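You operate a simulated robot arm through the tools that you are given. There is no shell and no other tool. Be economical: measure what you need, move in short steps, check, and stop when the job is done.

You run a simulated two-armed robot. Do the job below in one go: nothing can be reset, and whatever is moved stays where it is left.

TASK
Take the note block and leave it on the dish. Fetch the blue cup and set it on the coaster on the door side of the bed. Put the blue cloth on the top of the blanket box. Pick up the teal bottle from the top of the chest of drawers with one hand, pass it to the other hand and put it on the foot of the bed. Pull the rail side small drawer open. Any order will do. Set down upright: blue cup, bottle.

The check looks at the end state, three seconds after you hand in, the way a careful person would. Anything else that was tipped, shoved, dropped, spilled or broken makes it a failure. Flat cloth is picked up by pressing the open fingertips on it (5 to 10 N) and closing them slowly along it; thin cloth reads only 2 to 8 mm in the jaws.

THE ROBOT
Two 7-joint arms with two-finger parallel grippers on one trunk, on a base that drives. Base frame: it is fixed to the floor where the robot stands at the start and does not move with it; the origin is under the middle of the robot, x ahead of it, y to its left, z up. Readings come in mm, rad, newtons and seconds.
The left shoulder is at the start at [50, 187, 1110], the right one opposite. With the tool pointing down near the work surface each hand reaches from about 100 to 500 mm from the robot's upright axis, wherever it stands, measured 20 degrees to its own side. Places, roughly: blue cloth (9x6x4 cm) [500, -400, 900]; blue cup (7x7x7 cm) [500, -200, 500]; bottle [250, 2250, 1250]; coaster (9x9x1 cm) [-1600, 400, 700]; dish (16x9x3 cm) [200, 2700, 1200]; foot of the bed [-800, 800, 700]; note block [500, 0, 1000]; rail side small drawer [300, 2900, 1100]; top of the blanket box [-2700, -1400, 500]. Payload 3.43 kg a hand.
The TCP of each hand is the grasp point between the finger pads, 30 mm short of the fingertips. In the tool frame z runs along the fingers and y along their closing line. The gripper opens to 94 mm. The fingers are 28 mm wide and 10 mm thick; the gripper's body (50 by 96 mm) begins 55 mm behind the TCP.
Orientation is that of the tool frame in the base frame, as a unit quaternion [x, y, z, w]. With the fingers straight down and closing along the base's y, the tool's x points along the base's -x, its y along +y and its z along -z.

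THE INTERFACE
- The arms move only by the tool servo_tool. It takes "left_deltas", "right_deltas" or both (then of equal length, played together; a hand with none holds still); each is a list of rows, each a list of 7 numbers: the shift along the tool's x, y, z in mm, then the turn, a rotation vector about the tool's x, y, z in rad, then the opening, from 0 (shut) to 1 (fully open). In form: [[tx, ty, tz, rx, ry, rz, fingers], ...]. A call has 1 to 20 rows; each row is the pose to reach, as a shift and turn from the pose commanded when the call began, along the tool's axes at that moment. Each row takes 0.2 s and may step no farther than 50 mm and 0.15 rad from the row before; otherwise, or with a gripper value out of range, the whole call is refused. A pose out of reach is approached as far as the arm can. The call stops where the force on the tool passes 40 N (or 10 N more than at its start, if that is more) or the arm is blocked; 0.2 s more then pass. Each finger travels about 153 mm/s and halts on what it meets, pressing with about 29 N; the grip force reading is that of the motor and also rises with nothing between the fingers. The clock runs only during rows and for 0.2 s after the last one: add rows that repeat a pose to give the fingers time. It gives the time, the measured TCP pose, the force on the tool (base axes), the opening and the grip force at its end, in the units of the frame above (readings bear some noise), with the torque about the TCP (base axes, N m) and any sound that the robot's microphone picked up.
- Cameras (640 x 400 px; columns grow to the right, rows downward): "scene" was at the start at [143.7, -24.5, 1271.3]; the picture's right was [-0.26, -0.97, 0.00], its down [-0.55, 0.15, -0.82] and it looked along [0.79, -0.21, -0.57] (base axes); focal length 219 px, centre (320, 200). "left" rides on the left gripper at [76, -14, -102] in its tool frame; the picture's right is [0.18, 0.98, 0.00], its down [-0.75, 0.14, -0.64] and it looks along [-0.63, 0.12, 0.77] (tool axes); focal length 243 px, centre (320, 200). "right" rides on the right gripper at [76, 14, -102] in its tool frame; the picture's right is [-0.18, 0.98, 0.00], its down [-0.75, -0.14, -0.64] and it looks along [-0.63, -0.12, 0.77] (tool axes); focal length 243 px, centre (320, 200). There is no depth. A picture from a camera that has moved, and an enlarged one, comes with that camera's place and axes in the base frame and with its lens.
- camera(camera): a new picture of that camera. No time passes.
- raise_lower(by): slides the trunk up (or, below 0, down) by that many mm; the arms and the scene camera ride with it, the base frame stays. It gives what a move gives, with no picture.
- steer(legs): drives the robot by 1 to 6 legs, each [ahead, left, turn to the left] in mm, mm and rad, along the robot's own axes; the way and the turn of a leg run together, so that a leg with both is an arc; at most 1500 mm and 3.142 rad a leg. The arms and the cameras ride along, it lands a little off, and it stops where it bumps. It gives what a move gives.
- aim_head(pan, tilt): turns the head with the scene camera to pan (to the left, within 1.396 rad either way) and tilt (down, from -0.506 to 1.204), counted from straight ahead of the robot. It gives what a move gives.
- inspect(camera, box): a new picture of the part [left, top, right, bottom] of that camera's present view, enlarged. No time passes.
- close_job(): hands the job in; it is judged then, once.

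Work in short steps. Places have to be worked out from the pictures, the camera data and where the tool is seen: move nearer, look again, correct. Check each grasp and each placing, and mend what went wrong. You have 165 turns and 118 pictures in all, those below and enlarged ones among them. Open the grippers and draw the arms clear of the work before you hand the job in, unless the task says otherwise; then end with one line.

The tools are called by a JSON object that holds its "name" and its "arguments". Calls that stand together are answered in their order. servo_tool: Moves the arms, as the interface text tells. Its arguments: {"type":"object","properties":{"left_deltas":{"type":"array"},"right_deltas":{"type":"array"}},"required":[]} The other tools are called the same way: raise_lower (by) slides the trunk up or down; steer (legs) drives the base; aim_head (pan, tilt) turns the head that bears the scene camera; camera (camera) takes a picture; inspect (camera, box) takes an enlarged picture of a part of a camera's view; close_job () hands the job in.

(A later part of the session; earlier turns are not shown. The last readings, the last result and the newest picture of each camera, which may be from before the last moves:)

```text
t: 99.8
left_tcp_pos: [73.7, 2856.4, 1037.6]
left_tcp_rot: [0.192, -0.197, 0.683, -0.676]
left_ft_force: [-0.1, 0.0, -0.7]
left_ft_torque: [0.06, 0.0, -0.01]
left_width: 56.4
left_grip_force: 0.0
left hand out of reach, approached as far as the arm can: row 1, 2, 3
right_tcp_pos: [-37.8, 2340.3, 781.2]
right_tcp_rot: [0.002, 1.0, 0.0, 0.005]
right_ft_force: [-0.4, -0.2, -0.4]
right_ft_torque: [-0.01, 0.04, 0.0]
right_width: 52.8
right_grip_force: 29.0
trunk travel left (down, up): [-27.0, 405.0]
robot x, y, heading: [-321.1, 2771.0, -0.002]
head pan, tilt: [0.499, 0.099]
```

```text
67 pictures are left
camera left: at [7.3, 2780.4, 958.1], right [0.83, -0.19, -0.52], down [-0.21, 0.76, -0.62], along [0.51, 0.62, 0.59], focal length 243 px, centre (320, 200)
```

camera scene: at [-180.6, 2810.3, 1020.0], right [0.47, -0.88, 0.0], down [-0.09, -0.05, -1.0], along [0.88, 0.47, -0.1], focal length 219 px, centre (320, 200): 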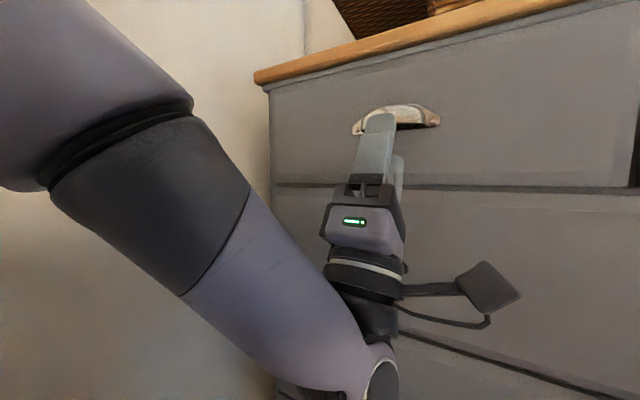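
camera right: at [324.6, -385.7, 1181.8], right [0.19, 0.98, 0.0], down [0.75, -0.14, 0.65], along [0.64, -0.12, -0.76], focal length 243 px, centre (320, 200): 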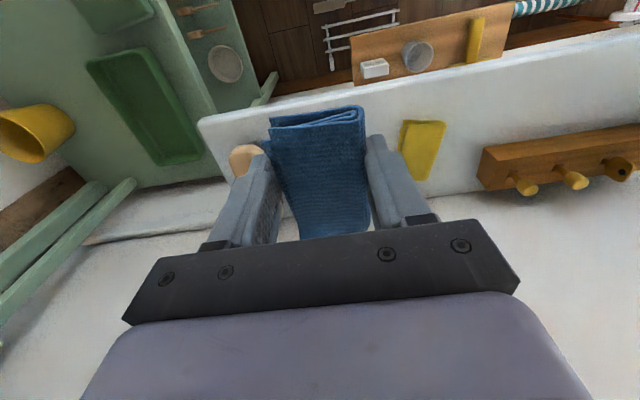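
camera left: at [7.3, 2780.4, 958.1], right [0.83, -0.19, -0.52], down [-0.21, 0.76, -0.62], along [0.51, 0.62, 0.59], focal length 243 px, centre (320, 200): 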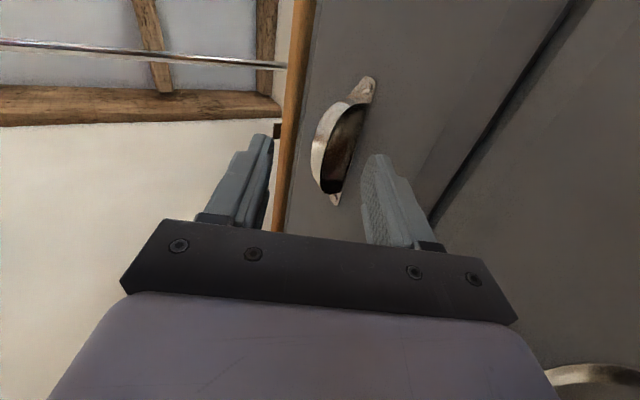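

The arm is at its reach limit, so I'll fine-tune with the base: 9 ahead, 9 left.

{"name": "steer", "arguments": {"legs": [[9, 9, 0]]}}

{"name": "camera", "arguments": {"camera": "left"}}

```text
t: 100.6
left_tcp_pos: [83.2, 2864.4, 1036.9]
left_tcp_rot: [0.192, -0.196, 0.685, -0.676]
left_ft_force: [1.5, 0.8, 0.9]
left_ft_torque: [0.0, 0.03, 0.01]
left_width: 56.5
left_grip_force: 0.0
right_tcp_pos: [-27.4, 2350.5, 782.1]
right_tcp_rot: [0.002, 1.0, 0.0, 0.005]
right_ft_force: [-0.4, -0.1, 0.0]
right_ft_torque: [-0.01, 0.01, 0.0]
right_width: 52.8
right_grip_force: 29.3
trunk travel left (down, up): [-27.0, 405.0]
robot x, y, heading: [-307.3, 2778.0, -0.007]
head pan, tilt: [0.499, 0.099]
```

```text
66 pictures are left
camera left: at [16.2, 2789.3, 958.0], right [0.83, -0.19, -0.52], down [-0.21, 0.76, -0.62], along [0.51, 0.62, 0.59], focal length 243 px, centre (320, 200)
```

left: 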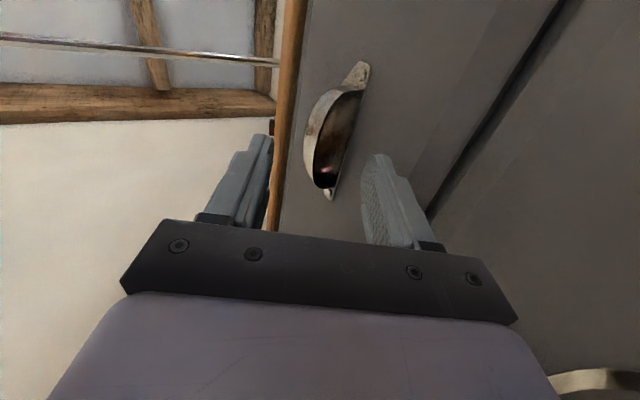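

The inner fingertip should be at x≈127, mid-cavity (117–136). I'll raise the trunk 42 and check the force and view.

{"name": "raise_lower", "arguments": {"by": 42}}

{"name": "camera", "arguments": {"camera": "left"}}

{"name": "inspect", "arguments": {"camera": "scene", "box": [300, 60, 500, 260]}}

```text
t: 101.5
left_tcp_pos: [82.0, 2864.5, 1080.2]
left_tcp_rot: [0.191, -0.197, 0.684, -0.676]
left_ft_force: [-0.2, -0.3, 0.8]
left_ft_torque: [0.03, 0.0, -0.02]
left_width: 56.2
left_grip_force: 0.0
right_tcp_pos: [-27.4, 2350.6, 824.2]
right_tcp_rot: [0.002, 1.0, 0.001, 0.004]
right_ft_force: [0.0, -0.3, -1.1]
right_ft_torque: [-0.01, -0.01, 0.02]
right_width: 52.9
right_grip_force: 28.7
trunk travel left (down, up): [-69.0, 363.0]
robot x, y, heading: [-311.8, 2780.2, -0.006]
head pan, tilt: [0.499, 0.099]
```

```text
65 pictures are left
camera left: at [16.3, 2789.3, 1000.0], right [0.83, -0.19, -0.52], down [-0.21, 0.76, -0.62], along [0.51, 0.62, 0.59], focal length 243 px, centre (320, 200)
```

left: 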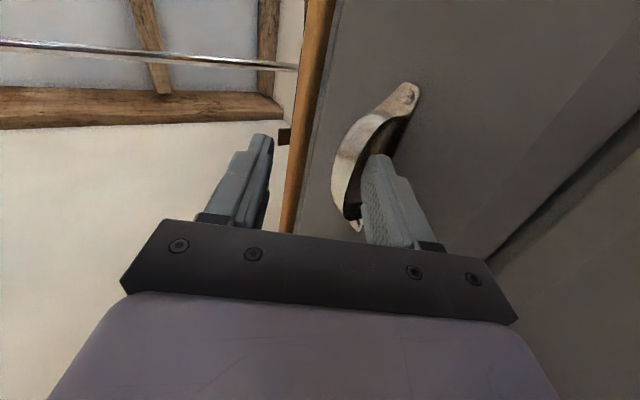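

```text
2.00 times, centred on (400, 160) of scene
camera zoom: at [-171.3, 2819.1, 1062.0], right [0.47, -0.88, 0.0], down [-0.09, -0.05, -1.0], along [0.88, 0.47, -0.1], focal length 439 px, centre (160, 280)
```

zoom: 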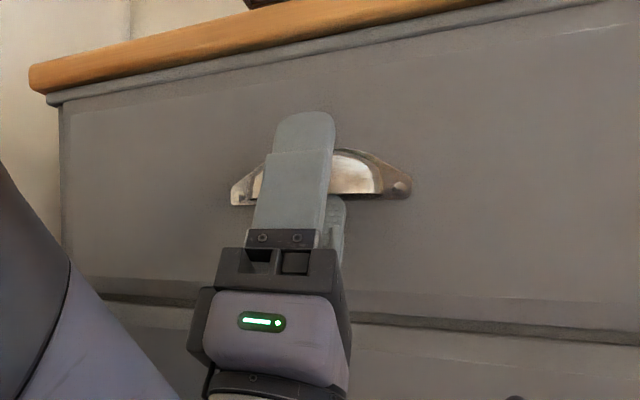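

The inner finger is entering the cavity without contact. I'll raise 9 more, then close onto the shell.

{"name": "raise_lower", "arguments": {"by": 9}}

{"name": "servo_tool", "arguments": {"left_deltas": [[0, 0, 0, 0, 0, 0, 0.5], [0, 0, 0, 0, 0, 0, 0.4], [0, 0, 0, 0, 0, 0, 0.3], [0, 0, 0, 0, 0, 0, 0.2], [0, 0, 0, 0, 0, 0, 0.2]]}}

{"name": "camera", "arguments": {"camera": "left"}}

```text
t: 102.0
left_tcp_pos: [84.4, 2864.9, 1088.1]
left_tcp_rot: [0.191, -0.196, 0.684, -0.676]
left_ft_force: [0.9, 0.6, 0.0]
left_ft_torque: [0.01, -0.01, 0.03]
left_width: 56.8
left_grip_force: 0.1
right_tcp_pos: [-28.2, 2350.4, 832.3]
right_tcp_rot: [0.001, 1.0, 0.0, 0.005]
right_ft_force: [1.0, -0.3, -0.1]
right_ft_torque: [0.02, 0.01, -0.02]
right_width: 52.7
right_grip_force: 28.6
trunk travel left (down, up): [-78.0, 354.0]
robot x, y, heading: [-309.6, 2778.3, -0.007]
head pan, tilt: [0.499, 0.099]
```

```text
t: 103.2
left_tcp_pos: [83.0, 2864.6, 1088.8]
left_tcp_rot: [0.19, -0.196, 0.684, -0.676]
left_ft_force: [3.1, 0.4, -3.8]
left_ft_torque: [0.06, 0.04, 0.02]
left_width: 21.3
left_grip_force: 2.3
right_tcp_pos: [-28.4, 2349.6, 833.9]
right_tcp_rot: [0.002, 1.0, 0.0, 0.004]
right_ft_force: [0.0, -0.8, -0.5]
right_ft_torque: [0.03, -0.03, 0.02]
right_width: 52.7
right_grip_force: 29.0
trunk travel left (down, up): [-78.0, 354.0]
robot x, y, heading: [-311.2, 2779.1, -0.006]
head pan, tilt: [0.499, 0.099]
```

```text
63 pictures are left
camera left: at [16.7, 2789.3, 1009.1], right [0.83, -0.2, -0.52], down [-0.21, 0.76, -0.62], along [0.51, 0.62, 0.59], focal length 243 px, centre (320, 200)
```

left: 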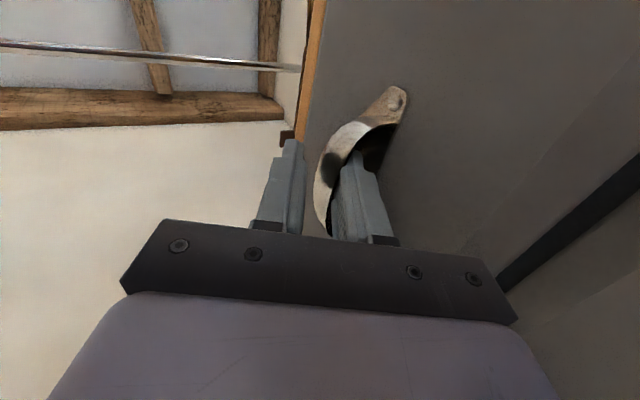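

The inner finger is behind the lip. I'll clamp fully and then drive back 130 mm to pull the drawer.

{"name": "servo_tool", "arguments": {"left_deltas": [[0, 0, 0, 0, 0, 0, 0.1], [0, 0, 0, 0, 0, 0, 0], [0, 0, 0, 0, 0, 0, 0]]}}

{"name": "steer", "arguments": {"legs": [[-130, 0, 0]]}}

{"name": "camera", "arguments": {"camera": "scene"}}

```text
t: 104.0
left_tcp_pos: [83.9, 2865.4, 1087.8]
left_tcp_rot: [0.192, -0.197, 0.684, -0.676]
left_ft_force: [0.2, -1.3, -13.5]
left_ft_torque: [0.43, -0.68, 1.22]
left_width: 16.6
left_grip_force: 45.2
right_tcp_pos: [-27.3, 2349.6, 832.1]
right_tcp_rot: [0.003, 1.0, 0.0, 0.004]
right_ft_force: [0.6, -0.4, -0.5]
right_ft_torque: [-0.02, 0.01, -0.04]
right_width: 52.8
right_grip_force: 28.5
trunk travel left (down, up): [-78.0, 354.0]
robot x, y, heading: [-310.1, 2777.2, -0.004]
head pan, tilt: [0.499, 0.099]
```

```text
t: 105.3
left_tcp_pos: [-45.7, 2864.5, 1087.5]
left_tcp_rot: [0.191, -0.197, 0.685, -0.675]
left_ft_force: [-4.0, -5.6, -19.6]
left_ft_torque: [0.3, -0.84, 1.09]
left_width: 16.6
left_grip_force: 45.3
right_tcp_pos: [-156.9, 2349.8, 831.5]
right_tcp_rot: [0.001, 1.0, 0.0, 0.004]
right_ft_force: [-0.6, -0.3, -0.5]
right_ft_torque: [-0.03, -0.01, 0.03]
right_width: 52.9
right_grip_force: 29.0
trunk travel left (down, up): [-78.0, 354.0]
robot x, y, heading: [-442.4, 2776.8, -0.006]
head pan, tilt: [0.499, 0.099]
```

```text
62 pictures are left
camera scene: at [-300.5, 2819.4, 1070.8], right [0.48, -0.88, 0.0], down [-0.09, -0.05, -0.99], along [0.87, 0.47, -0.1], focal length 219 px, centre (320, 200)
```

scene: 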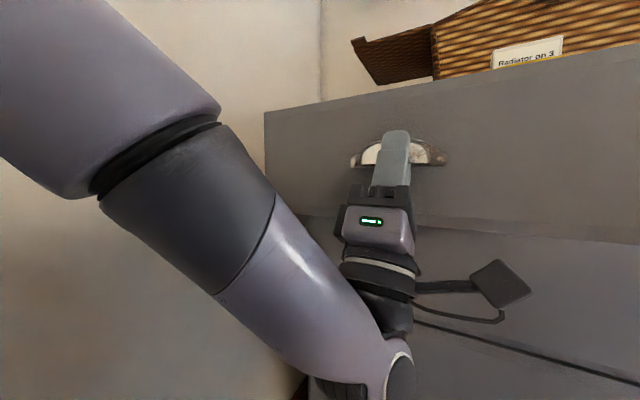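

The drawer is open about 130 mm. I'll loosen the fingers slightly, drop below the handle and back away.

{"name": "servo_tool", "arguments": {"left_deltas": [[0, 0, 0, 0, 0, 0, 0.22], [0, 0, 0, 0, 0, 0, 0.27], [0, 0, 0, 0, 0, 0, 0.27]]}}

{"name": "raise_lower", "arguments": {"by": -65}}

{"name": "steer", "arguments": {"legs": [[-220, 0, 0]]}}

{"name": "aim_head", "arguments": {"pan": 0.0, "tilt": 0.2}}

{"name": "camera", "arguments": {"camera": "scene"}}

```text
t: 106.1
left_tcp_pos: [-45.7, 2865.0, 1088.2]
left_tcp_rot: [0.192, -0.198, 0.685, -0.675]
left_ft_force: [-0.5, 0.8, 0.4]
left_ft_torque: [0.01, 0.0, -0.03]
left_width: 25.5
left_grip_force: 0.0
right_tcp_pos: [-156.6, 2349.8, 833.0]
right_tcp_rot: [0.001, 1.0, 0.0, 0.005]
right_ft_force: [0.1, 0.0, -0.7]
right_ft_torque: [-0.01, 0.01, 0.0]
right_width: 52.7
right_grip_force: 28.7
trunk travel left (down, up): [-78.0, 354.0]
robot x, y, heading: [-441.1, 2780.4, -0.002]
head pan, tilt: [0.499, 0.099]
```

```text
t: 107.2
left_tcp_pos: [-46.9, 2864.8, 1022.4]
left_tcp_rot: [0.191, -0.198, 0.684, -0.676]
left_ft_force: [0.1, 0.0, 0.2]
left_ft_torque: [-0.03, 0.02, 0.0]
left_width: 25.5
left_grip_force: 0.1
right_tcp_pos: [-156.7, 2350.6, 767.4]
right_tcp_rot: [0.001, 1.0, 0.001, 0.005]
right_ft_force: [-0.6, -0.2, -0.3]
right_ft_torque: [-0.01, -0.04, -0.01]
right_width: 52.7
right_grip_force: 28.9
trunk travel left (down, up): [-13.0, 419.0]
robot x, y, heading: [-439.2, 2776.5, -0.002]
head pan, tilt: [0.499, 0.099]
```

```text
t: 109.0
left_tcp_pos: [-258.1, 2865.1, 1022.5]
left_tcp_rot: [0.191, -0.199, 0.683, -0.676]
left_ft_force: [0.1, 0.4, 0.3]
left_ft_torque: [-0.02, 0.0, -0.02]
left_width: 25.5
left_grip_force: 0.1
right_tcp_pos: [-368.2, 2349.8, 766.3]
right_tcp_rot: [0.0, 1.0, 0.001, 0.004]
right_ft_force: [-0.2, -1.1, -0.7]
right_ft_torque: [-0.01, 0.02, 0.0]
right_width: 52.6
right_grip_force: 29.1
trunk travel left (down, up): [-13.0, 419.0]
robot x, y, heading: [-654.7, 2773.6, 0.001]
head pan, tilt: [0.499, 0.099]
stopped in leg 1: the robot was blocked; the commanded pose is now the measured one
```

```text
t: 109.9
left_tcp_pos: [-258.9, 2864.6, 1021.8]
left_tcp_rot: [0.192, -0.199, 0.683, -0.676]
left_ft_force: [-0.1, -0.3, -0.9]
left_ft_torque: [-0.02, 0.0, 0.01]
left_width: 25.3
left_grip_force: 0.0
right_tcp_pos: [-368.6, 2349.5, 765.2]
right_tcp_rot: [0.001, 1.0, 0.001, 0.003]
right_ft_force: [0.5, 0.5, 0.4]
right_ft_torque: [0.03, 0.0, -0.01]
right_width: 52.8
right_grip_force: 29.1
trunk travel left (down, up): [-13.0, 419.0]
robot x, y, heading: [-653.9, 2777.8, -0.002]
head pan, tilt: [0.0, 0.201]
```

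```text
61 pictures are left
camera scene: at [-501.2, 2774.5, 996.1], right [0.0, -1.0, 0.0], down [-0.2, 0.0, -0.98], along [0.98, 0.0, -0.2], focal length 219 px, centre (320, 200)
```

scene: 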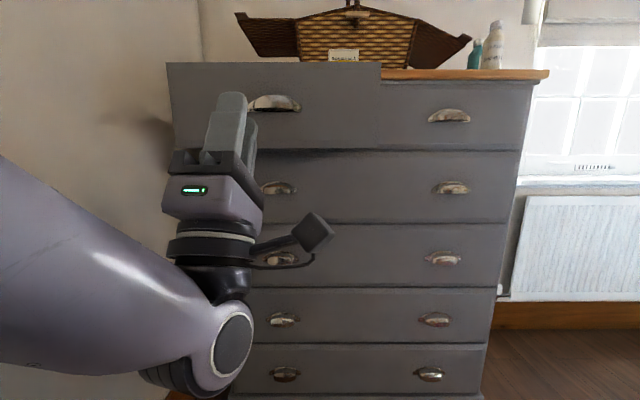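

The drawer is open and the block stayed put. Something is behind me at x≈-920, so I'll move ahead then sidestep right along the path I know is clear, raise the trunk, and unwind the left hand. I'll fetch the bottle with the left hand on the way, since the right hand holds the cloth.

{"name": "steer", "arguments": {"legs": [[90, 0, 0], [0, -830, 0]]}}

{"name": "raise_lower", "arguments": {"by": 380}}

{"name": "servo_tool", "arguments": {"left_deltas": [[0, 0, 0, -0.14, 0, 0, 0.5], [0, 0, 0, -0.28, 0, 0, 0.6], [0, 0, 0, -0.42, 0, 0, 0.7], [0, 0, 0, -0.56, 0, 0, 0.8], [0, 0, 0, -0.7, 0, 0, 0.9], [0, 0, 0, -0.84, 0, 0, 1], [0, 0, 0, -0.98, 0, 0, 1], [0, 0, 0, -1.12, 0, 0, 1], [0, 0, 0, -1.26, 0, 0, 1], [0, 0, 0, -1.4, 0, 0, 1], [0, 0, 0, -1.54, 0, 0, 1], [0, 0, 0, -1.54, 0, 0, 1]]}}

```text
t: 115.1
left_tcp_pos: [-173.1, 2019.4, 1023.2]
left_tcp_rot: [0.192, -0.198, 0.683, -0.676]
left_ft_force: [-0.1, -1.7, 0.5]
left_ft_torque: [0.0, -0.02, -0.03]
left_width: 25.5
left_grip_force: 0.1
right_tcp_pos: [-282.3, 1503.4, 768.4]
right_tcp_rot: [0.001, 1.0, -0.001, 0.005]
right_ft_force: [0.6, -0.4, -0.3]
right_ft_torque: [0.0, -0.03, 0.01]
right_width: 52.9
right_grip_force: 29.1
trunk travel left (down, up): [-13.0, 419.0]
robot x, y, heading: [-567.5, 1930.6, 0.0]
head pan, tilt: [0.0, 0.201]
```

```text
t: 118.8
left_tcp_pos: [-173.4, 2018.4, 1402.9]
left_tcp_rot: [0.192, -0.198, 0.683, -0.676]
left_ft_force: [-0.1, 0.7, 0.1]
left_ft_torque: [-0.01, 0.02, 0.02]
left_width: 25.6
left_grip_force: 0.1
right_tcp_pos: [-282.4, 1504.5, 1146.8]
right_tcp_rot: [0.0, 1.0, 0.0, 0.004]
right_ft_force: [-0.5, 0.1, 0.2]
right_ft_torque: [-0.03, -0.01, -0.03]
right_width: 53.1
right_grip_force: 28.7
trunk travel left (down, up): [-393.0, 39.0]
robot x, y, heading: [-567.7, 1928.7, -0.002]
head pan, tilt: [0.0, 0.201]
```

```text
t: 121.4
left_tcp_pos: [-173.8, 2018.2, 1402.4]
left_tcp_rot: [-0.608, 0.618, -0.353, 0.351]
left_ft_force: [-0.2, -0.1, 0.7]
left_ft_torque: [-0.02, -0.02, -0.05]
left_width: 94.0
left_grip_force: 0.1
right_tcp_pos: [-283.2, 1503.5, 1147.2]
right_tcp_rot: [0.0, 1.0, 0.0, 0.004]
right_ft_force: [0.1, -0.2, -0.6]
right_ft_torque: [-0.04, -0.03, 0.01]
right_width: 52.8
right_grip_force: 29.1
trunk travel left (down, up): [-393.0, 39.0]
robot x, y, heading: [-566.6, 1926.9, -0.001]
head pan, tilt: [0.0, 0.201]
```

Pitch is right (30° below horizontal). Now I'll roll back +90° so the fingers close horizontally, and draw the hand a bit lower.

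{"name": "servo_tool", "arguments": {"left_deltas": [[0, 0, 0, 0, 0, 0.143, 1], [0, 0, 0, 0, 0, 0.286, 1], [0, 0, 0, 0, 0, 0.43, 1], [0, 0, 0, 0, 0, 0.571, 1], [0, 0, 0, 0, 0, 0.714, 1], [0, 0, 0, 0, 0, 0.857, 1], [0, 0, 0, 0, 0, 1.0, 1], [0, 0, 0, 0, 0, 1.143, 1], [0, 0, 0, 0, 0, 1.286, 1], [0, 0, 0, 0, 0, 1.43, 1], [0, 0, 0, 0, 0, 1.571, 1], [0, 0, 0, 0, 0, 1.571, 1]]}}

{"name": "aim_head", "arguments": {"pan": 0.3, "tilt": 0.3}}

{"name": "camera", "arguments": {"camera": "scene"}}

```text
t: 124.0
left_tcp_pos: [-172.5, 2018.0, 1402.3]
left_tcp_rot: [0.008, 0.867, 0.0, 0.498]
left_ft_force: [0.4, -0.1, 0.0]
left_ft_torque: [0.02, -0.03, 0.01]
left_width: 94.0
left_grip_force: 0.0
right_tcp_pos: [-281.9, 1503.7, 1147.8]
right_tcp_rot: [0.001, 1.0, 0.0, 0.003]
right_ft_force: [0.2, 0.5, -0.3]
right_ft_torque: [0.0, -0.01, 0.01]
right_width: 52.8
right_grip_force: 29.2
trunk travel left (down, up): [-393.0, 39.0]
robot x, y, heading: [-569.5, 1930.3, 0.003]
head pan, tilt: [0.0, 0.201]
```

```text
t: 124.8
left_tcp_pos: [-174.2, 2017.2, 1402.0]
left_tcp_rot: [0.007, 0.867, 0.0, 0.498]
left_ft_force: [-0.2, -0.6, -0.2]
left_ft_torque: [0.02, 0.0, 0.01]
left_width: 94.1
left_grip_force: 0.2
right_tcp_pos: [-281.6, 1503.7, 1146.2]
right_tcp_rot: [0.0, 1.0, 0.0, 0.003]
right_ft_force: [-0.4, 0.9, 0.2]
right_ft_torque: [0.0, -0.01, 0.0]
right_width: 52.9
right_grip_force: 29.0
trunk travel left (down, up): [-393.0, 39.0]
robot x, y, heading: [-567.3, 1929.5, -0.0]
head pan, tilt: [0.3, 0.3]
```

```text
60 pictures are left
camera scene: at [-419.5, 1955.8, 1367.3], right [0.3, -0.96, 0.0], down [-0.28, -0.09, -0.96], along [0.91, 0.28, -0.3], focal length 219 px, centre (320, 200)
```

scene: 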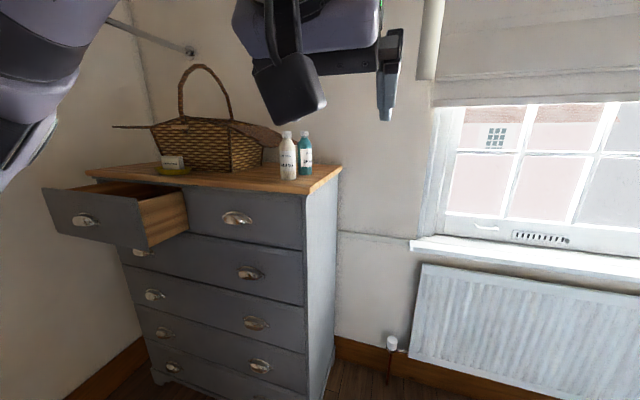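

Good view: the chest side is at y≈2160, teal bottle near (333, 2245), white one in front of it near (245, 2260). I'll tuck the right hand inward, then drive to the window-side corner and turn left about 50° so the left hand can approach from the near side.

{"name": "servo_tool", "arguments": {"right_deltas": [[10, 45, 0, 0, 0, 0, 0], [20, 90, 0, 0, 0, 0, 0], [20, 135, 0, 0, 0, 0, 0], [20, 180, 0, 0, 0, 0, 0], [20, 200, 0, 0, 0, 0, 0], [20, 200, 0, 0, 0, 0, 0]]}}

{"name": "steer", "arguments": {"legs": [[0, -145, 0], [500, 0, 0], [0, 0, 0.87]]}}

{"name": "aim_head", "arguments": {"pan": 0.0, "tilt": 0.35}}

{"name": "camera", "arguments": {"camera": "scene"}}

{"name": "camera", "arguments": {"camera": "left"}}

```text
t: 126.2
left_tcp_pos: [-174.2, 2016.4, 1401.8]
left_tcp_rot: [0.006, 0.867, -0.001, 0.499]
left_ft_force: [-0.7, -0.2, -0.5]
left_ft_torque: [-0.01, -0.01, -0.03]
left_width: 94.0
left_grip_force: 0.1
right_tcp_pos: [-303.2, 1701.5, 1148.0]
right_tcp_rot: [0.0, 1.0, 0.0, 0.004]
right_ft_force: [0.0, 0.6, -0.4]
right_ft_torque: [0.04, -0.02, 0.04]
right_width: 52.6
right_grip_force: 28.8
trunk travel left (down, up): [-393.0, 39.0]
robot x, y, heading: [-567.7, 1928.6, 0.0]
head pan, tilt: [0.3, 0.3]
```

```text
t: 132.3
left_tcp_pos: [95.5, 2147.1, 1403.0]
left_tcp_rot: [-0.373, 0.782, 0.218, 0.449]
left_ft_force: [0.6, -0.2, -0.6]
left_ft_torque: [0.0, 0.06, 0.06]
left_width: 94.1
left_grip_force: 0.0
right_tcp_pos: [264.6, 1849.3, 1147.5]
right_tcp_rot: [-0.437, 0.9, 0.002, 0.004]
right_ft_force: [-0.7, 0.4, -1.2]
right_ft_torque: [0.02, -0.02, 0.03]
right_width: 52.5
right_grip_force: 28.9
trunk travel left (down, up): [-393.0, 39.0]
robot x, y, heading: [-80.2, 1782.2, 0.904]
head pan, tilt: [0.3, 0.3]
```

```text
t: 133.1
left_tcp_pos: [94.9, 2145.7, 1403.6]
left_tcp_rot: [-0.374, 0.782, 0.218, 0.448]
left_ft_force: [0.2, 0.5, 0.9]
left_ft_torque: [-0.02, 0.0, 0.01]
left_width: 94.1
left_grip_force: 0.0
right_tcp_pos: [263.8, 1850.9, 1148.0]
right_tcp_rot: [-0.437, 0.899, 0.002, 0.004]
right_ft_force: [-0.1, 0.6, 0.9]
right_ft_torque: [-0.02, -0.01, 0.0]
right_width: 53.0
right_grip_force: 29.0
trunk travel left (down, up): [-393.0, 39.0]
robot x, y, heading: [-78.0, 1782.7, 0.907]
head pan, tilt: [0.0, 0.351]
```

```text
59 pictures are left
camera scene: at [14.7, 1900.6, 1362.6], right [0.79, -0.62, 0.0], down [-0.21, -0.27, -0.94], along [0.58, 0.74, -0.34], focal length 219 px, centre (320, 200)
```

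scene: 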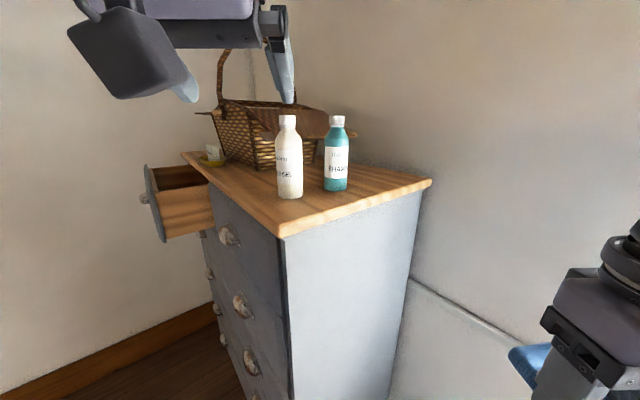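

```text
58 pictures are left
camera left: at [26.6, 2038.8, 1388.3], right [-0.82, 0.54, -0.15], down [-0.22, -0.05, 0.97], along [0.52, 0.84, 0.16], focal length 243 px, centre (320, 200)
```

left: 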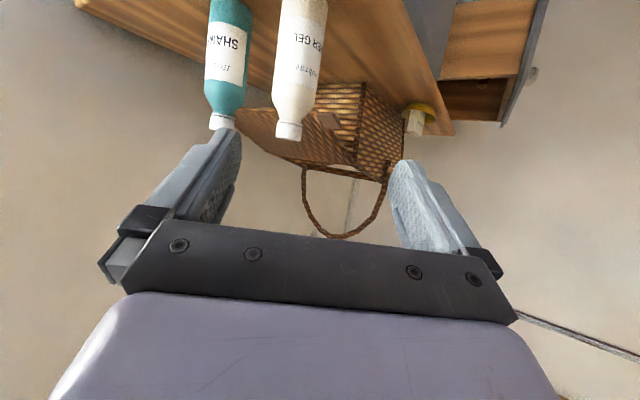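

The teal bottle triangulates to (341, 2257) and the white one to (226, 2269). I'll drive 100 ahead and 70 right (still clear of the chest corner), then lower the left hand to a pregrasp 120 mm short.

{"name": "steer", "arguments": {"legs": [[100, -70, 0]]}}

{"name": "servo_tool", "arguments": {"left_deltas": [[0, -12, 0, 0, 0, 0, 0.85], [10, -30, 8, 0, 0, 0, 0.85], [35, -55, 27, 0, 0, 0, 0.85], [60, -55, 46, 0, 0, 0, 0.85], [85, -55, 65, 0, 0, 0, 0.85], [104, -55, 70, 0, 0, 0, 0.85], [104, -55, 70, 0, 0, 0, 0.85]]}}

{"name": "camera", "arguments": {"camera": "left"}}

{"name": "camera", "arguments": {"camera": "scene"}}

```text
t: 134.4
left_tcp_pos: [211.2, 2181.4, 1401.3]
left_tcp_rot: [-0.373, 0.783, 0.217, 0.449]
left_ft_force: [-0.3, -0.1, -0.2]
left_ft_torque: [0.0, 0.02, 0.01]
left_width: 93.9
left_grip_force: 0.1
right_tcp_pos: [381.1, 1885.1, 1148.1]
right_tcp_rot: [-0.437, 0.9, 0.002, 0.004]
right_ft_force: [-0.1, 0.6, -0.7]
right_ft_torque: [0.03, 0.01, 0.01]
right_width: 52.6
right_grip_force: 29.1
trunk travel left (down, up): [-393.0, 39.0]
robot x, y, heading: [39.7, 1815.8, 0.909]
head pan, tilt: [0.0, 0.351]
```

```text
t: 136.0
left_tcp_pos: [259.0, 2156.3, 1276.4]
left_tcp_rot: [-0.373, 0.783, 0.217, 0.449]
left_ft_force: [-0.5, 0.0, -0.3]
left_ft_torque: [-0.01, -0.01, -0.01]
left_width: 79.9
left_grip_force: 0.0
right_tcp_pos: [379.9, 1885.1, 1148.3]
right_tcp_rot: [-0.437, 0.9, 0.002, 0.004]
right_ft_force: [1.1, -0.3, 0.0]
right_ft_torque: [-0.03, -0.02, -0.01]
right_width: 52.8
right_grip_force: 29.4
trunk travel left (down, up): [-393.0, 39.0]
robot x, y, heading: [35.6, 1816.2, 0.901]
head pan, tilt: [0.0, 0.351]
```

```text
57 pictures are left
camera left: at [191.2, 2047.4, 1261.5], right [-0.82, 0.54, -0.15], down [-0.22, -0.05, 0.97], along [0.52, 0.84, 0.16], focal length 243 px, centre (320, 200)
```

left: 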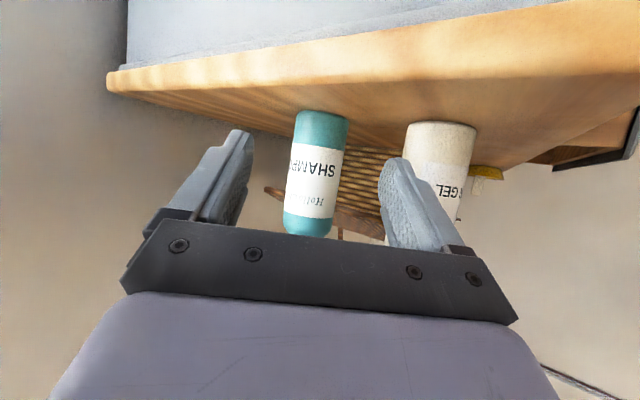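

```text
56 pictures are left
camera scene: at [130.9, 1935.6, 1362.6], right [0.79, -0.62, 0.0], down [-0.21, -0.27, -0.94], along [0.58, 0.74, -0.34], focal length 219 px, centre (320, 200)
```

scene: 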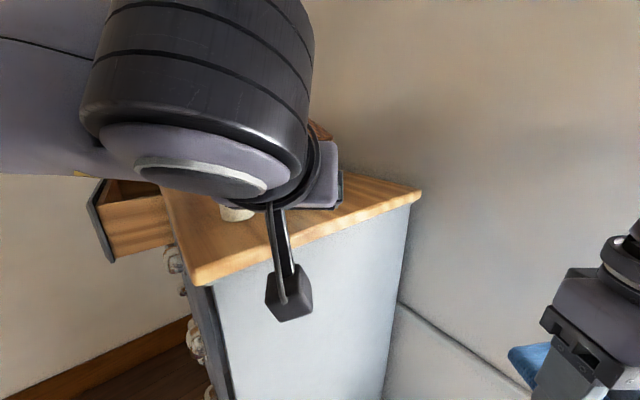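

The bottle sits between the fingers' lines, and the white bottle clears by about 16 mm. I'll advance 90 mm and check again.

{"name": "servo_tool", "arguments": {"left_deltas": [[-10, 2, 20, 0, 0, 0, 0.85], [-20, 2, 40, 0, 0, 0, 0.85], [-28, 2, 60, 0, 0, 0, 0.85], [-37, 2, 83, 0, 0, 0, 0.85], [-37, 2, 83, 0, 0, 0, 0.85]]}}

{"name": "camera", "arguments": {"camera": "left"}}

```text
t: 137.2
left_tcp_pos: [315.9, 2225.9, 1266.9]
left_tcp_rot: [-0.373, 0.783, 0.218, 0.448]
left_ft_force: [0.7, -1.4, 0.5]
left_ft_torque: [0.01, 0.01, 0.03]
left_width: 79.9
left_grip_force: 0.1
right_tcp_pos: [380.3, 1884.6, 1147.6]
right_tcp_rot: [-0.437, 0.899, 0.002, 0.004]
right_ft_force: [-0.7, 0.9, 0.0]
right_ft_torque: [-0.02, -0.01, 0.01]
right_width: 53.0
right_grip_force: 28.8
trunk travel left (down, up): [-393.0, 39.0]
robot x, y, heading: [38.2, 1817.9, 0.908]
head pan, tilt: [0.0, 0.351]
```

```text
55 pictures are left
camera left: at [246.5, 2117.7, 1253.5], right [-0.82, 0.54, -0.15], down [-0.22, -0.05, 0.97], along [0.52, 0.84, 0.16], focal length 243 px, centre (320, 200)
```

left: 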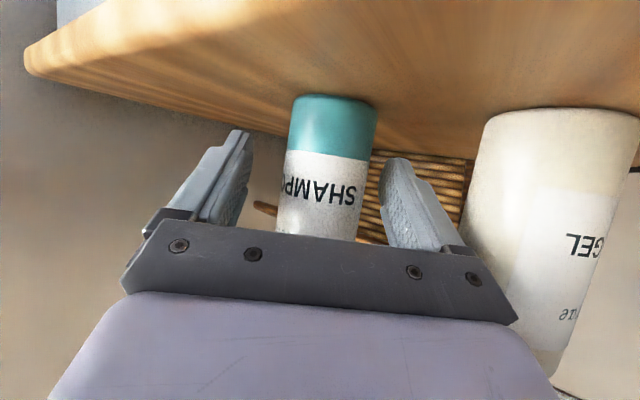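

The bottle is about 43 mm ahead and 6 mm to the left of the finger line. I'll correct and advance the rest, then look.

{"name": "servo_tool", "arguments": {"left_deltas": [[0, 6, 0, 0, 0, 0, 0.85], [-6, 6, 14, 0, 0, 0, 0.85], [-12, 6, 28, 0, 0, 0, 0.85], [-16, 6, 39, 0, 0, 0, 0.85], [-16, 6, 39, 0, 0, 0, 0.85]]}}

{"name": "camera", "arguments": {"camera": "left"}}

```text
t: 138.4
left_tcp_pos: [337.0, 2260.4, 1259.1]
left_tcp_rot: [-0.373, 0.783, 0.217, 0.449]
left_ft_force: [-0.5, -0.3, -0.2]
left_ft_torque: [0.02, 0.0, 0.02]
left_width: 79.9
left_grip_force: 0.0
right_tcp_pos: [380.1, 1884.5, 1149.0]
right_tcp_rot: [-0.436, 0.9, 0.003, 0.004]
right_ft_force: [-1.0, 0.2, -0.5]
right_ft_torque: [-0.01, -0.02, -0.01]
right_width: 52.8
right_grip_force: 29.1
trunk travel left (down, up): [-393.0, 39.0]
robot x, y, heading: [37.0, 1818.8, 0.909]
head pan, tilt: [0.0, 0.351]
```

```text
54 pictures are left
camera left: at [267.4, 2153.0, 1246.2], right [-0.82, 0.54, -0.15], down [-0.22, -0.05, 0.97], along [0.52, 0.84, 0.16], focal length 243 px, centre (320, 200)
```

left: 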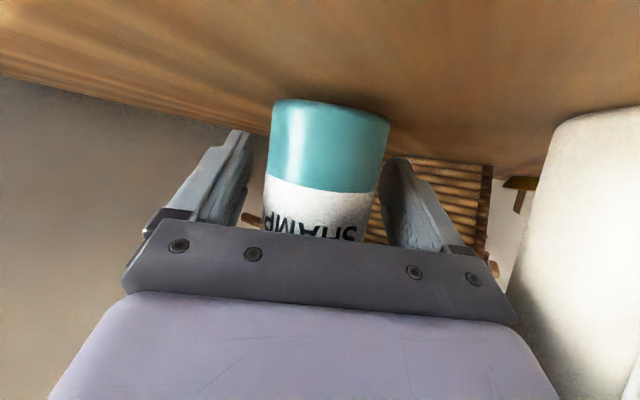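

The bottle is between the pads, so I'll close gently.

{"name": "servo_tool", "arguments": {"left_deltas": [[0, 0, 0, 0, 0, 0, 0.75], [0, 0, 0, 0, 0, 0, 0.65], [0, 0, 0, 0, 0, 0, 0.5], [0, 0, 0, 0, 0, 0, 0.4], [0, 0, 0, 0, 0, 0, 0.4]]}}

```text
t: 139.6
left_tcp_pos: [335.3, 2261.3, 1260.8]
left_tcp_rot: [-0.373, 0.782, 0.218, 0.448]
left_ft_force: [-0.9, -1.3, 0.2]
left_ft_torque: [0.0, -0.01, 0.02]
left_width: 53.9
left_grip_force: 28.8
right_tcp_pos: [380.0, 1884.0, 1148.5]
right_tcp_rot: [-0.437, 0.899, 0.002, 0.004]
right_ft_force: [0.5, 0.0, -0.3]
right_ft_torque: [0.0, 0.0, 0.04]
right_width: 53.0
right_grip_force: 28.6
trunk travel left (down, up): [-393.0, 39.0]
robot x, y, heading: [33.3, 1817.5, 0.907]
head pan, tilt: [0.0, 0.351]
```

Gripped at 54 mm. I'll lift 60 mm straight up and then retract.

{"name": "servo_tool", "arguments": {"left_deltas": [[-13, 0, -7.5, 0, 0, 0, 0.4], [-30, 0, -17, 0, 0, 0, 0.4], [-52, 0, -30, 0, 0, 0, 0.4], [-60, 0, -35, 0, 0, 0, 0.4], [-45, 0, -61, 0, 0, 0, 0.4], [-25, 0, -96, 0, 0, 0, 0.4], [-5, 0, -130, 0, 0, 0, 0.4], [10, 0, -156, 0, 0, 0, 0.4], [10, 0, -156, 0, 0, 0, 0.4]]}}

{"name": "camera", "arguments": {"camera": "left"}}

{"name": "aim_head", "arguments": {"pan": 0.5, "tilt": 0.4}}

{"name": "camera", "arguments": {"camera": "scene"}}

```text
t: 141.6
left_tcp_pos: [250.9, 2154.4, 1332.0]
left_tcp_rot: [-0.374, 0.782, 0.218, 0.449]
left_ft_force: [0.6, 1.4, -2.8]
left_ft_torque: [0.0, 0.03, -0.01]
left_width: 53.8
left_grip_force: 29.1
right_tcp_pos: [380.6, 1885.6, 1147.7]
right_tcp_rot: [-0.436, 0.9, 0.002, 0.005]
right_ft_force: [0.4, 0.4, -0.6]
right_ft_torque: [-0.01, 0.0, 0.03]
right_width: 52.7
right_grip_force: 28.6
trunk travel left (down, up): [-393.0, 39.0]
robot x, y, heading: [37.8, 1817.0, 0.913]
head pan, tilt: [0.0, 0.351]
```

```text
53 pictures are left
camera left: at [182.0, 2046.3, 1317.8], right [-0.82, 0.54, -0.15], down [-0.22, -0.05, 0.97], along [0.52, 0.84, 0.16], focal length 243 px, centre (320, 200)
```

left: 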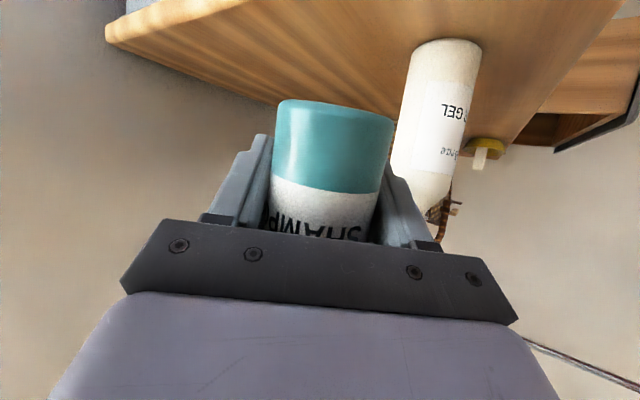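

```text
t: 142.5
left_tcp_pos: [249.9, 2154.2, 1332.6]
left_tcp_rot: [-0.373, 0.783, 0.217, 0.449]
left_ft_force: [0.3, -1.1, -2.7]
left_ft_torque: [0.02, -0.02, -0.02]
left_width: 53.8
left_grip_force: 29.1
right_tcp_pos: [380.4, 1884.4, 1147.7]
right_tcp_rot: [-0.437, 0.899, 0.001, 0.004]
right_ft_force: [0.3, 0.2, -1.0]
right_ft_torque: [-0.02, -0.03, -0.01]
right_width: 52.6
right_grip_force: 28.9
trunk travel left (down, up): [-393.0, 39.0]
robot x, y, heading: [38.2, 1819.2, 0.908]
head pan, tilt: [0.499, 0.4]
```

```text
52 pictures are left
camera scene: at [88.9, 1953.9, 1358.0], right [0.99, -0.17, 0.0], down [-0.06, -0.38, -0.92], along [0.15, 0.91, -0.39], focal length 219 px, centre (320, 200)
```

scene: 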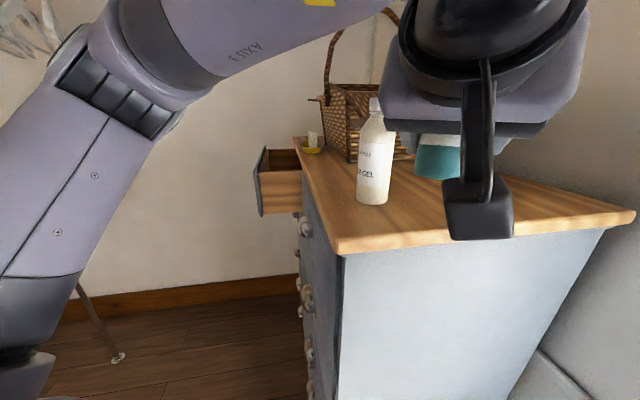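

The bottle is held. I'll back off from the chest and turn to face -x to survey the bed area.

{"name": "steer", "arguments": {"legs": [[-280, 0, 0], [0, 0, 2.23]]}}

{"name": "aim_head", "arguments": {"pan": 0.35, "tilt": 0.4}}

{"name": "camera", "arguments": {"camera": "scene"}}

{"name": "aim_head", "arguments": {"pan": -0.5, "tilt": 0.4}}

{"name": "camera", "arguments": {"camera": "scene"}}

```text
t: 149.6
left_tcp_pos: [-535.8, 1589.9, 1331.6]
left_tcp_rot: [0.865, -0.042, -0.499, -0.021]
left_ft_force: [0.3, 0.1, -2.8]
left_ft_torque: [-0.02, 0.02, -0.02]
left_width: 53.6
left_grip_force: 29.5
right_tcp_pos: [-382.1, 1845.9, 1148.4]
right_tcp_rot: [0.999, -0.041, -0.004, 0.0]
right_ft_force: [0.7, 1.0, 0.5]
right_ft_torque: [0.0, 0.03, 0.01]
right_width: 52.7
right_grip_force: 29.1
trunk travel left (down, up): [-393.0, 39.0]
robot x, y, heading: [-136.6, 1593.4, 3.061]
head pan, tilt: [0.499, 0.4]
```

```text
t: 150.3
left_tcp_pos: [-535.6, 1589.2, 1331.9]
left_tcp_rot: [0.865, -0.043, -0.499, -0.022]
left_ft_force: [-0.1, 0.1, -2.6]
left_ft_torque: [-0.04, 0.0, 0.02]
left_width: 53.7
left_grip_force: 28.6
right_tcp_pos: [-382.1, 1846.3, 1147.0]
right_tcp_rot: [0.999, -0.042, -0.004, -0.001]
right_ft_force: [0.1, 0.4, -0.5]
right_ft_torque: [0.01, 0.01, -0.02]
right_width: 52.6
right_grip_force: 28.9
trunk travel left (down, up): [-393.0, 39.0]
robot x, y, heading: [-137.1, 1596.4, 3.061]
head pan, tilt: [0.351, 0.4]
```

```text
51 pictures are left
camera scene: at [-284.8, 1574.4, 1358.0], right [-0.27, 0.96, 0.0], down [0.38, 0.1, -0.92], along [-0.89, -0.24, -0.39], focal length 219 px, centre (320, 200)
```

scene: 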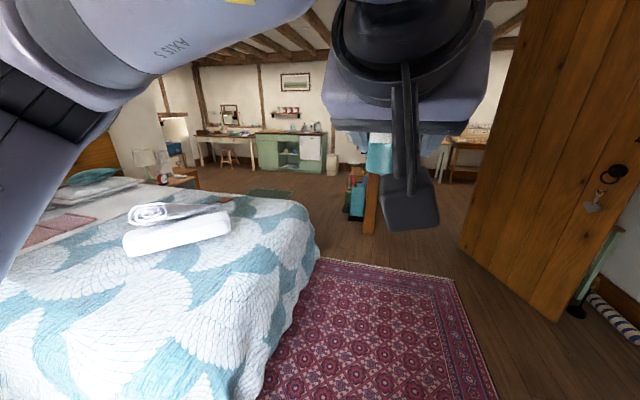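

```text
t: 151.5
left_tcp_pos: [-539.7, 1588.0, 1330.0]
left_tcp_rot: [0.868, -0.038, -0.495, -0.018]
left_ft_force: [0.5, 0.5, -2.6]
left_ft_torque: [-0.01, 0.03, 0.01]
left_width: 53.8
left_grip_force: 29.2
right_tcp_pos: [-381.9, 1845.2, 1147.2]
right_tcp_rot: [0.999, -0.042, -0.005, 0.0]
right_ft_force: [-0.3, 0.2, -0.3]
right_ft_torque: [0.03, 0.01, 0.01]
right_width: 53.1
right_grip_force: 29.1
trunk travel left (down, up): [-393.0, 39.0]
robot x, y, heading: [-137.8, 1599.1, 3.063]
head pan, tilt: [-0.499, 0.4]
```

```text
50 pictures are left
camera scene: at [-278.9, 1640.1, 1362.6], right [0.44, 0.9, 0.0], down [0.31, -0.15, -0.94], along [-0.84, 0.41, -0.34], focal length 219 px, centre (320, 200)
```

scene: 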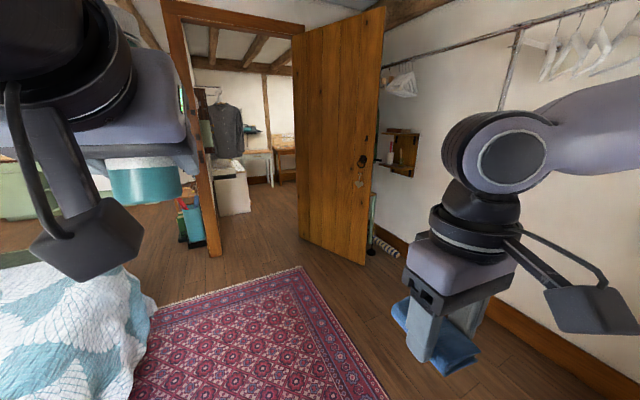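

The room is open. The bed lies along y with its foot near y≈1150, and there's a clear floor lane past it. I'll straighten and drive along the foot of the bed to x≈-1700, then look south.

{"name": "steer", "arguments": {"legs": [[0, 0, 0.08], [1000, 0, 0], [700, 0, 0], [0, 0, 1.2]]}}

{"name": "aim_head", "arguments": {"pan": 0.2, "tilt": 0.45}}

{"name": "camera", "arguments": {"camera": "scene"}}

```text
t: 163.6
left_tcp_pos: [-1944.8, 1217.8, 1328.2]
left_tcp_rot: [0.72, 0.487, -0.407, 0.282]
left_ft_force: [-0.2, 0.2, -3.0]
left_ft_torque: [-0.02, -0.01, 0.0]
left_width: 53.9
left_grip_force: 28.8
right_tcp_pos: [-2146.9, 1442.8, 1148.5]
right_tcp_rot: [0.826, 0.564, -0.002, 0.003]
right_ft_force: [0.5, 0.7, -1.3]
right_ft_torque: [0.01, 0.0, 0.02]
right_width: 53.0
right_grip_force: 29.4
trunk travel left (down, up): [-393.0, 39.0]
robot x, y, heading: [-1839.6, 1604.4, -1.942]
head pan, tilt: [-0.499, 0.4]
```

```text
t: 164.7
left_tcp_pos: [-1944.1, 1218.9, 1328.1]
left_tcp_rot: [0.72, 0.486, -0.407, 0.282]
left_ft_force: [0.2, 0.2, -2.8]
left_ft_torque: [-0.02, 0.03, 0.02]
left_width: 53.9
left_grip_force: 28.6
right_tcp_pos: [-2147.3, 1442.7, 1147.7]
right_tcp_rot: [0.826, 0.564, -0.004, 0.003]
right_ft_force: [-1.1, 0.5, -0.3]
right_ft_torque: [0.02, 0.01, -0.01]
right_width: 52.5
right_grip_force: 29.4
trunk travel left (down, up): [-393.0, 39.0]
robot x, y, heading: [-1839.1, 1605.4, -1.946]
head pan, tilt: [0.201, 0.45]
```

```text
49 pictures are left
camera scene: at [-1874.9, 1458.4, 1353.3], right [-0.99, 0.17, 0.0], down [0.07, 0.43, -0.9], along [-0.15, -0.89, -0.44], focal length 219 px, centre (320, 200)
```

scene: 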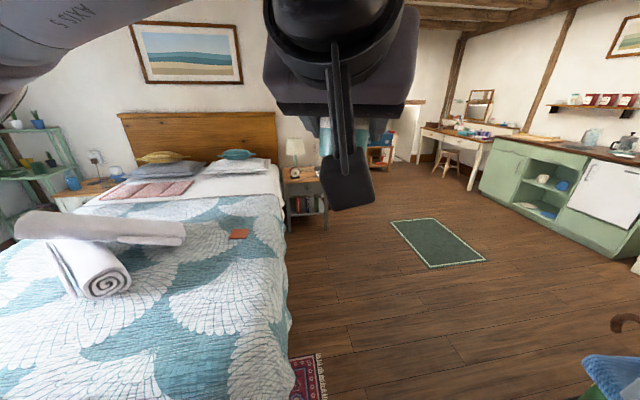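

The coaster is the small brown square on the door-side half of the bed, near (-1614, 450). The folded towels are near the foot. I'll go on to the blanket box: turn to face -y, shift away from the bed edge and head south.

{"name": "steer", "arguments": {"legs": [[0, 0, 0.372], [0, -350, 0], [900, 0, 0], [900, -150, 0]]}}

{"name": "aim_head", "arguments": {"pan": -0.3, "tilt": 0.5}}

{"name": "camera", "arguments": {"camera": "scene"}}

```text
t: 167.6
left_tcp_pos: [-2004.5, 1203.4, 1326.2]
left_tcp_rot: [0.612, 0.618, -0.355, 0.341]
left_ft_force: [0.3, 0.0, -3.6]
left_ft_torque: [-0.03, 0.0, -0.02]
left_width: 53.7
left_grip_force: 29.1
right_tcp_pos: [-2280.3, 1335.7, 1154.8]
right_tcp_rot: [0.705, 0.709, -0.027, -0.024]
right_ft_force: [0.2, 0.7, -0.8]
right_ft_torque: [-0.01, -0.03, -0.01]
right_width: 52.8
right_grip_force: 29.1
trunk travel left (down, up): [-393.0, 39.0]
robot x, y, heading: [-2081.1, 1606.0, -1.57]
head pan, tilt: [0.201, 0.45]
stopped in leg 2: the robot was blocked; the commanded pose is now the measured one
```

```text
t: 168.5
left_tcp_pos: [-2004.5, 1201.5, 1322.7]
left_tcp_rot: [0.612, 0.62, -0.356, 0.339]
left_ft_force: [0.6, 0.8, -3.3]
left_ft_torque: [-0.05, -0.02, 0.02]
left_width: 53.9
left_grip_force: 28.9
right_tcp_pos: [-2282.1, 1335.7, 1152.6]
right_tcp_rot: [0.705, 0.708, -0.028, -0.026]
right_ft_force: [-0.2, -0.2, 0.0]
right_ft_torque: [0.01, 0.01, 0.0]
right_width: 53.0
right_grip_force: 28.8
trunk travel left (down, up): [-393.0, 39.0]
robot x, y, heading: [-2083.9, 1604.9, -1.576]
head pan, tilt: [-0.3, 0.499]
```

```text
48 pictures are left
camera scene: at [-2068.7, 1452.8, 1349.0], right [-0.97, 0.25, 0.04], down [0.08, 0.46, -0.89], along [-0.23, -0.85, -0.46], focal length 219 px, centre (320, 200)
```

scene: 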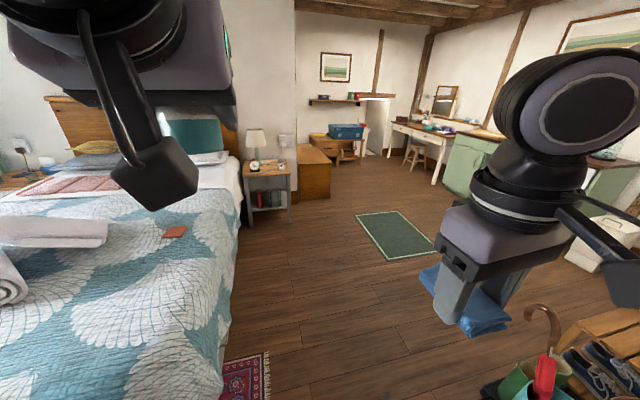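

The right elbow seems to have touched the partition post. I'll move back left 90 at once, go ahead 210 to clear the post, then shift right and look.

{"name": "steer", "arguments": {"legs": [[0, 90, 0], [200, 0, 0]]}}

{"name": "aim_head", "arguments": {"pan": -1.2, "tilt": 0.5}}

{"name": "camera", "arguments": {"camera": "scene"}}

```text
t: 170.8
left_tcp_pos: [-1954.6, 1005.0, 1328.6]
left_tcp_rot: [0.616, 0.613, -0.347, 0.352]
left_ft_force: [0.0, -0.7, -3.1]
left_ft_torque: [0.01, 0.0, 0.0]
left_width: 54.3
left_grip_force: 29.2
right_tcp_pos: [-2224.9, 1137.7, 1147.0]
right_tcp_rot: [0.705, 0.709, -0.01, -0.008]
right_ft_force: [0.0, -0.3, -0.5]
right_ft_torque: [0.0, -0.01, -0.01]
right_width: 52.8
right_grip_force: 29.2
trunk travel left (down, up): [-393.0, 39.0]
robot x, y, heading: [-1999.1, 1406.6, -1.565]
head pan, tilt: [-0.3, 0.499]
```

```text
t: 172.0
left_tcp_pos: [-1953.8, 1003.0, 1326.1]
left_tcp_rot: [0.615, 0.617, -0.344, 0.352]
left_ft_force: [0.2, -0.5, -3.1]
left_ft_torque: [0.0, -0.01, 0.03]
left_width: 54.1
left_grip_force: 29.4
right_tcp_pos: [-2224.4, 1138.6, 1147.5]
right_tcp_rot: [0.705, 0.709, -0.014, -0.008]
right_ft_force: [0.2, -0.3, -0.4]
right_ft_torque: [-0.01, 0.0, 0.0]
right_width: 52.9
right_grip_force: 29.4
trunk travel left (down, up): [-393.0, 39.0]
robot x, y, heading: [-1997.8, 1403.8, -1.567]
head pan, tilt: [-1.201, 0.499]
```

```text
47 pictures are left
camera scene: at [-2024.5, 1257.0, 1353.0], right [-0.95, 0.3, 0.0], down [0.13, 0.42, -0.9], along [-0.27, -0.86, -0.44], focal length 219 px, centre (320, 200)
```

scene: 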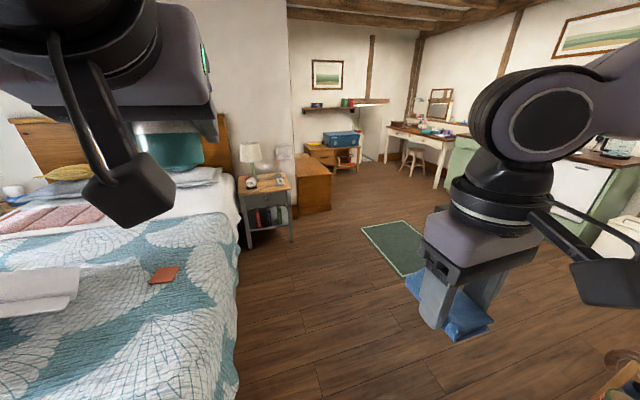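

The wooden box beside the wall corner at about (-2690, -1280) is the blanket box (top ≈500). I'll shift right, then continue south toward it.

{"name": "steer", "arguments": {"legs": [[0, -190, 0], [1000, 0, 0], [800, -330, 0]]}}

{"name": "aim_head", "arguments": {"pan": -0.2, "tilt": 0.6}}

{"name": "camera", "arguments": {"camera": "scene"}}

```text
t: 182.3
left_tcp_pos: [-2486.3, -710.6, 1313.7]
left_tcp_rot: [0.618, 0.623, -0.327, 0.349]
left_ft_force: [-0.6, 0.2, -2.7]
left_ft_torque: [-0.01, 0.0, -0.02]
left_width: 54.1
left_grip_force: 29.0
right_tcp_pos: [-2759.4, -565.3, 1146.8]
right_tcp_rot: [0.709, 0.705, -0.012, -0.007]
right_ft_force: [-0.2, -0.8, -0.4]
right_ft_torque: [-0.01, -0.03, 0.02]
right_width: 52.6
right_grip_force: 28.7
trunk travel left (down, up): [-393.0, 39.0]
robot x, y, heading: [-2528.8, -296.6, -1.574]
head pan, tilt: [-1.201, 0.499]
stopped in leg 3: the robot was blocked; the commanded pose is now the measured one
```

```text
t: 183.6
left_tcp_pos: [-2487.6, -704.9, 1321.5]
left_tcp_rot: [0.618, 0.617, -0.338, 0.351]
left_ft_force: [0.8, 0.5, -2.5]
left_ft_torque: [-0.01, 0.01, 0.03]
left_width: 53.9
left_grip_force: 29.3
right_tcp_pos: [-2758.3, -565.0, 1148.6]
right_tcp_rot: [0.71, 0.704, -0.012, -0.007]
right_ft_force: [-0.1, -0.3, 0.2]
right_ft_torque: [0.04, 0.0, 0.04]
right_width: 53.2
right_grip_force: 28.6
trunk travel left (down, up): [-393.0, 39.0]
robot x, y, heading: [-2529.8, -299.0, -1.577]
head pan, tilt: [-0.201, 0.6]
```

```text
46 pictures are left
camera scene: at [-2547.1, -446.4, 1339.8], right [-0.98, 0.21, 0.0], down [0.12, 0.55, -0.83], along [-0.17, -0.81, -0.56], focal length 219 px, centre (320, 200)
```

scene: 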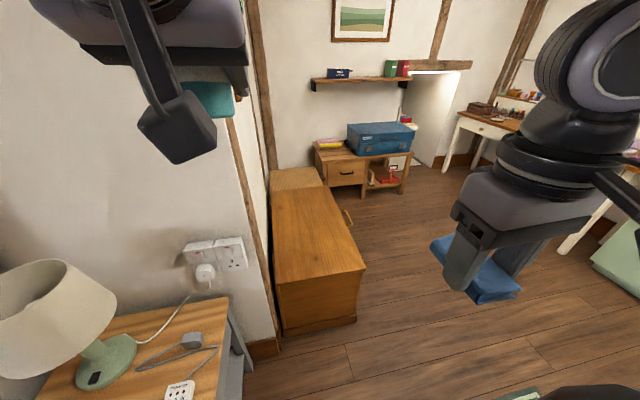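

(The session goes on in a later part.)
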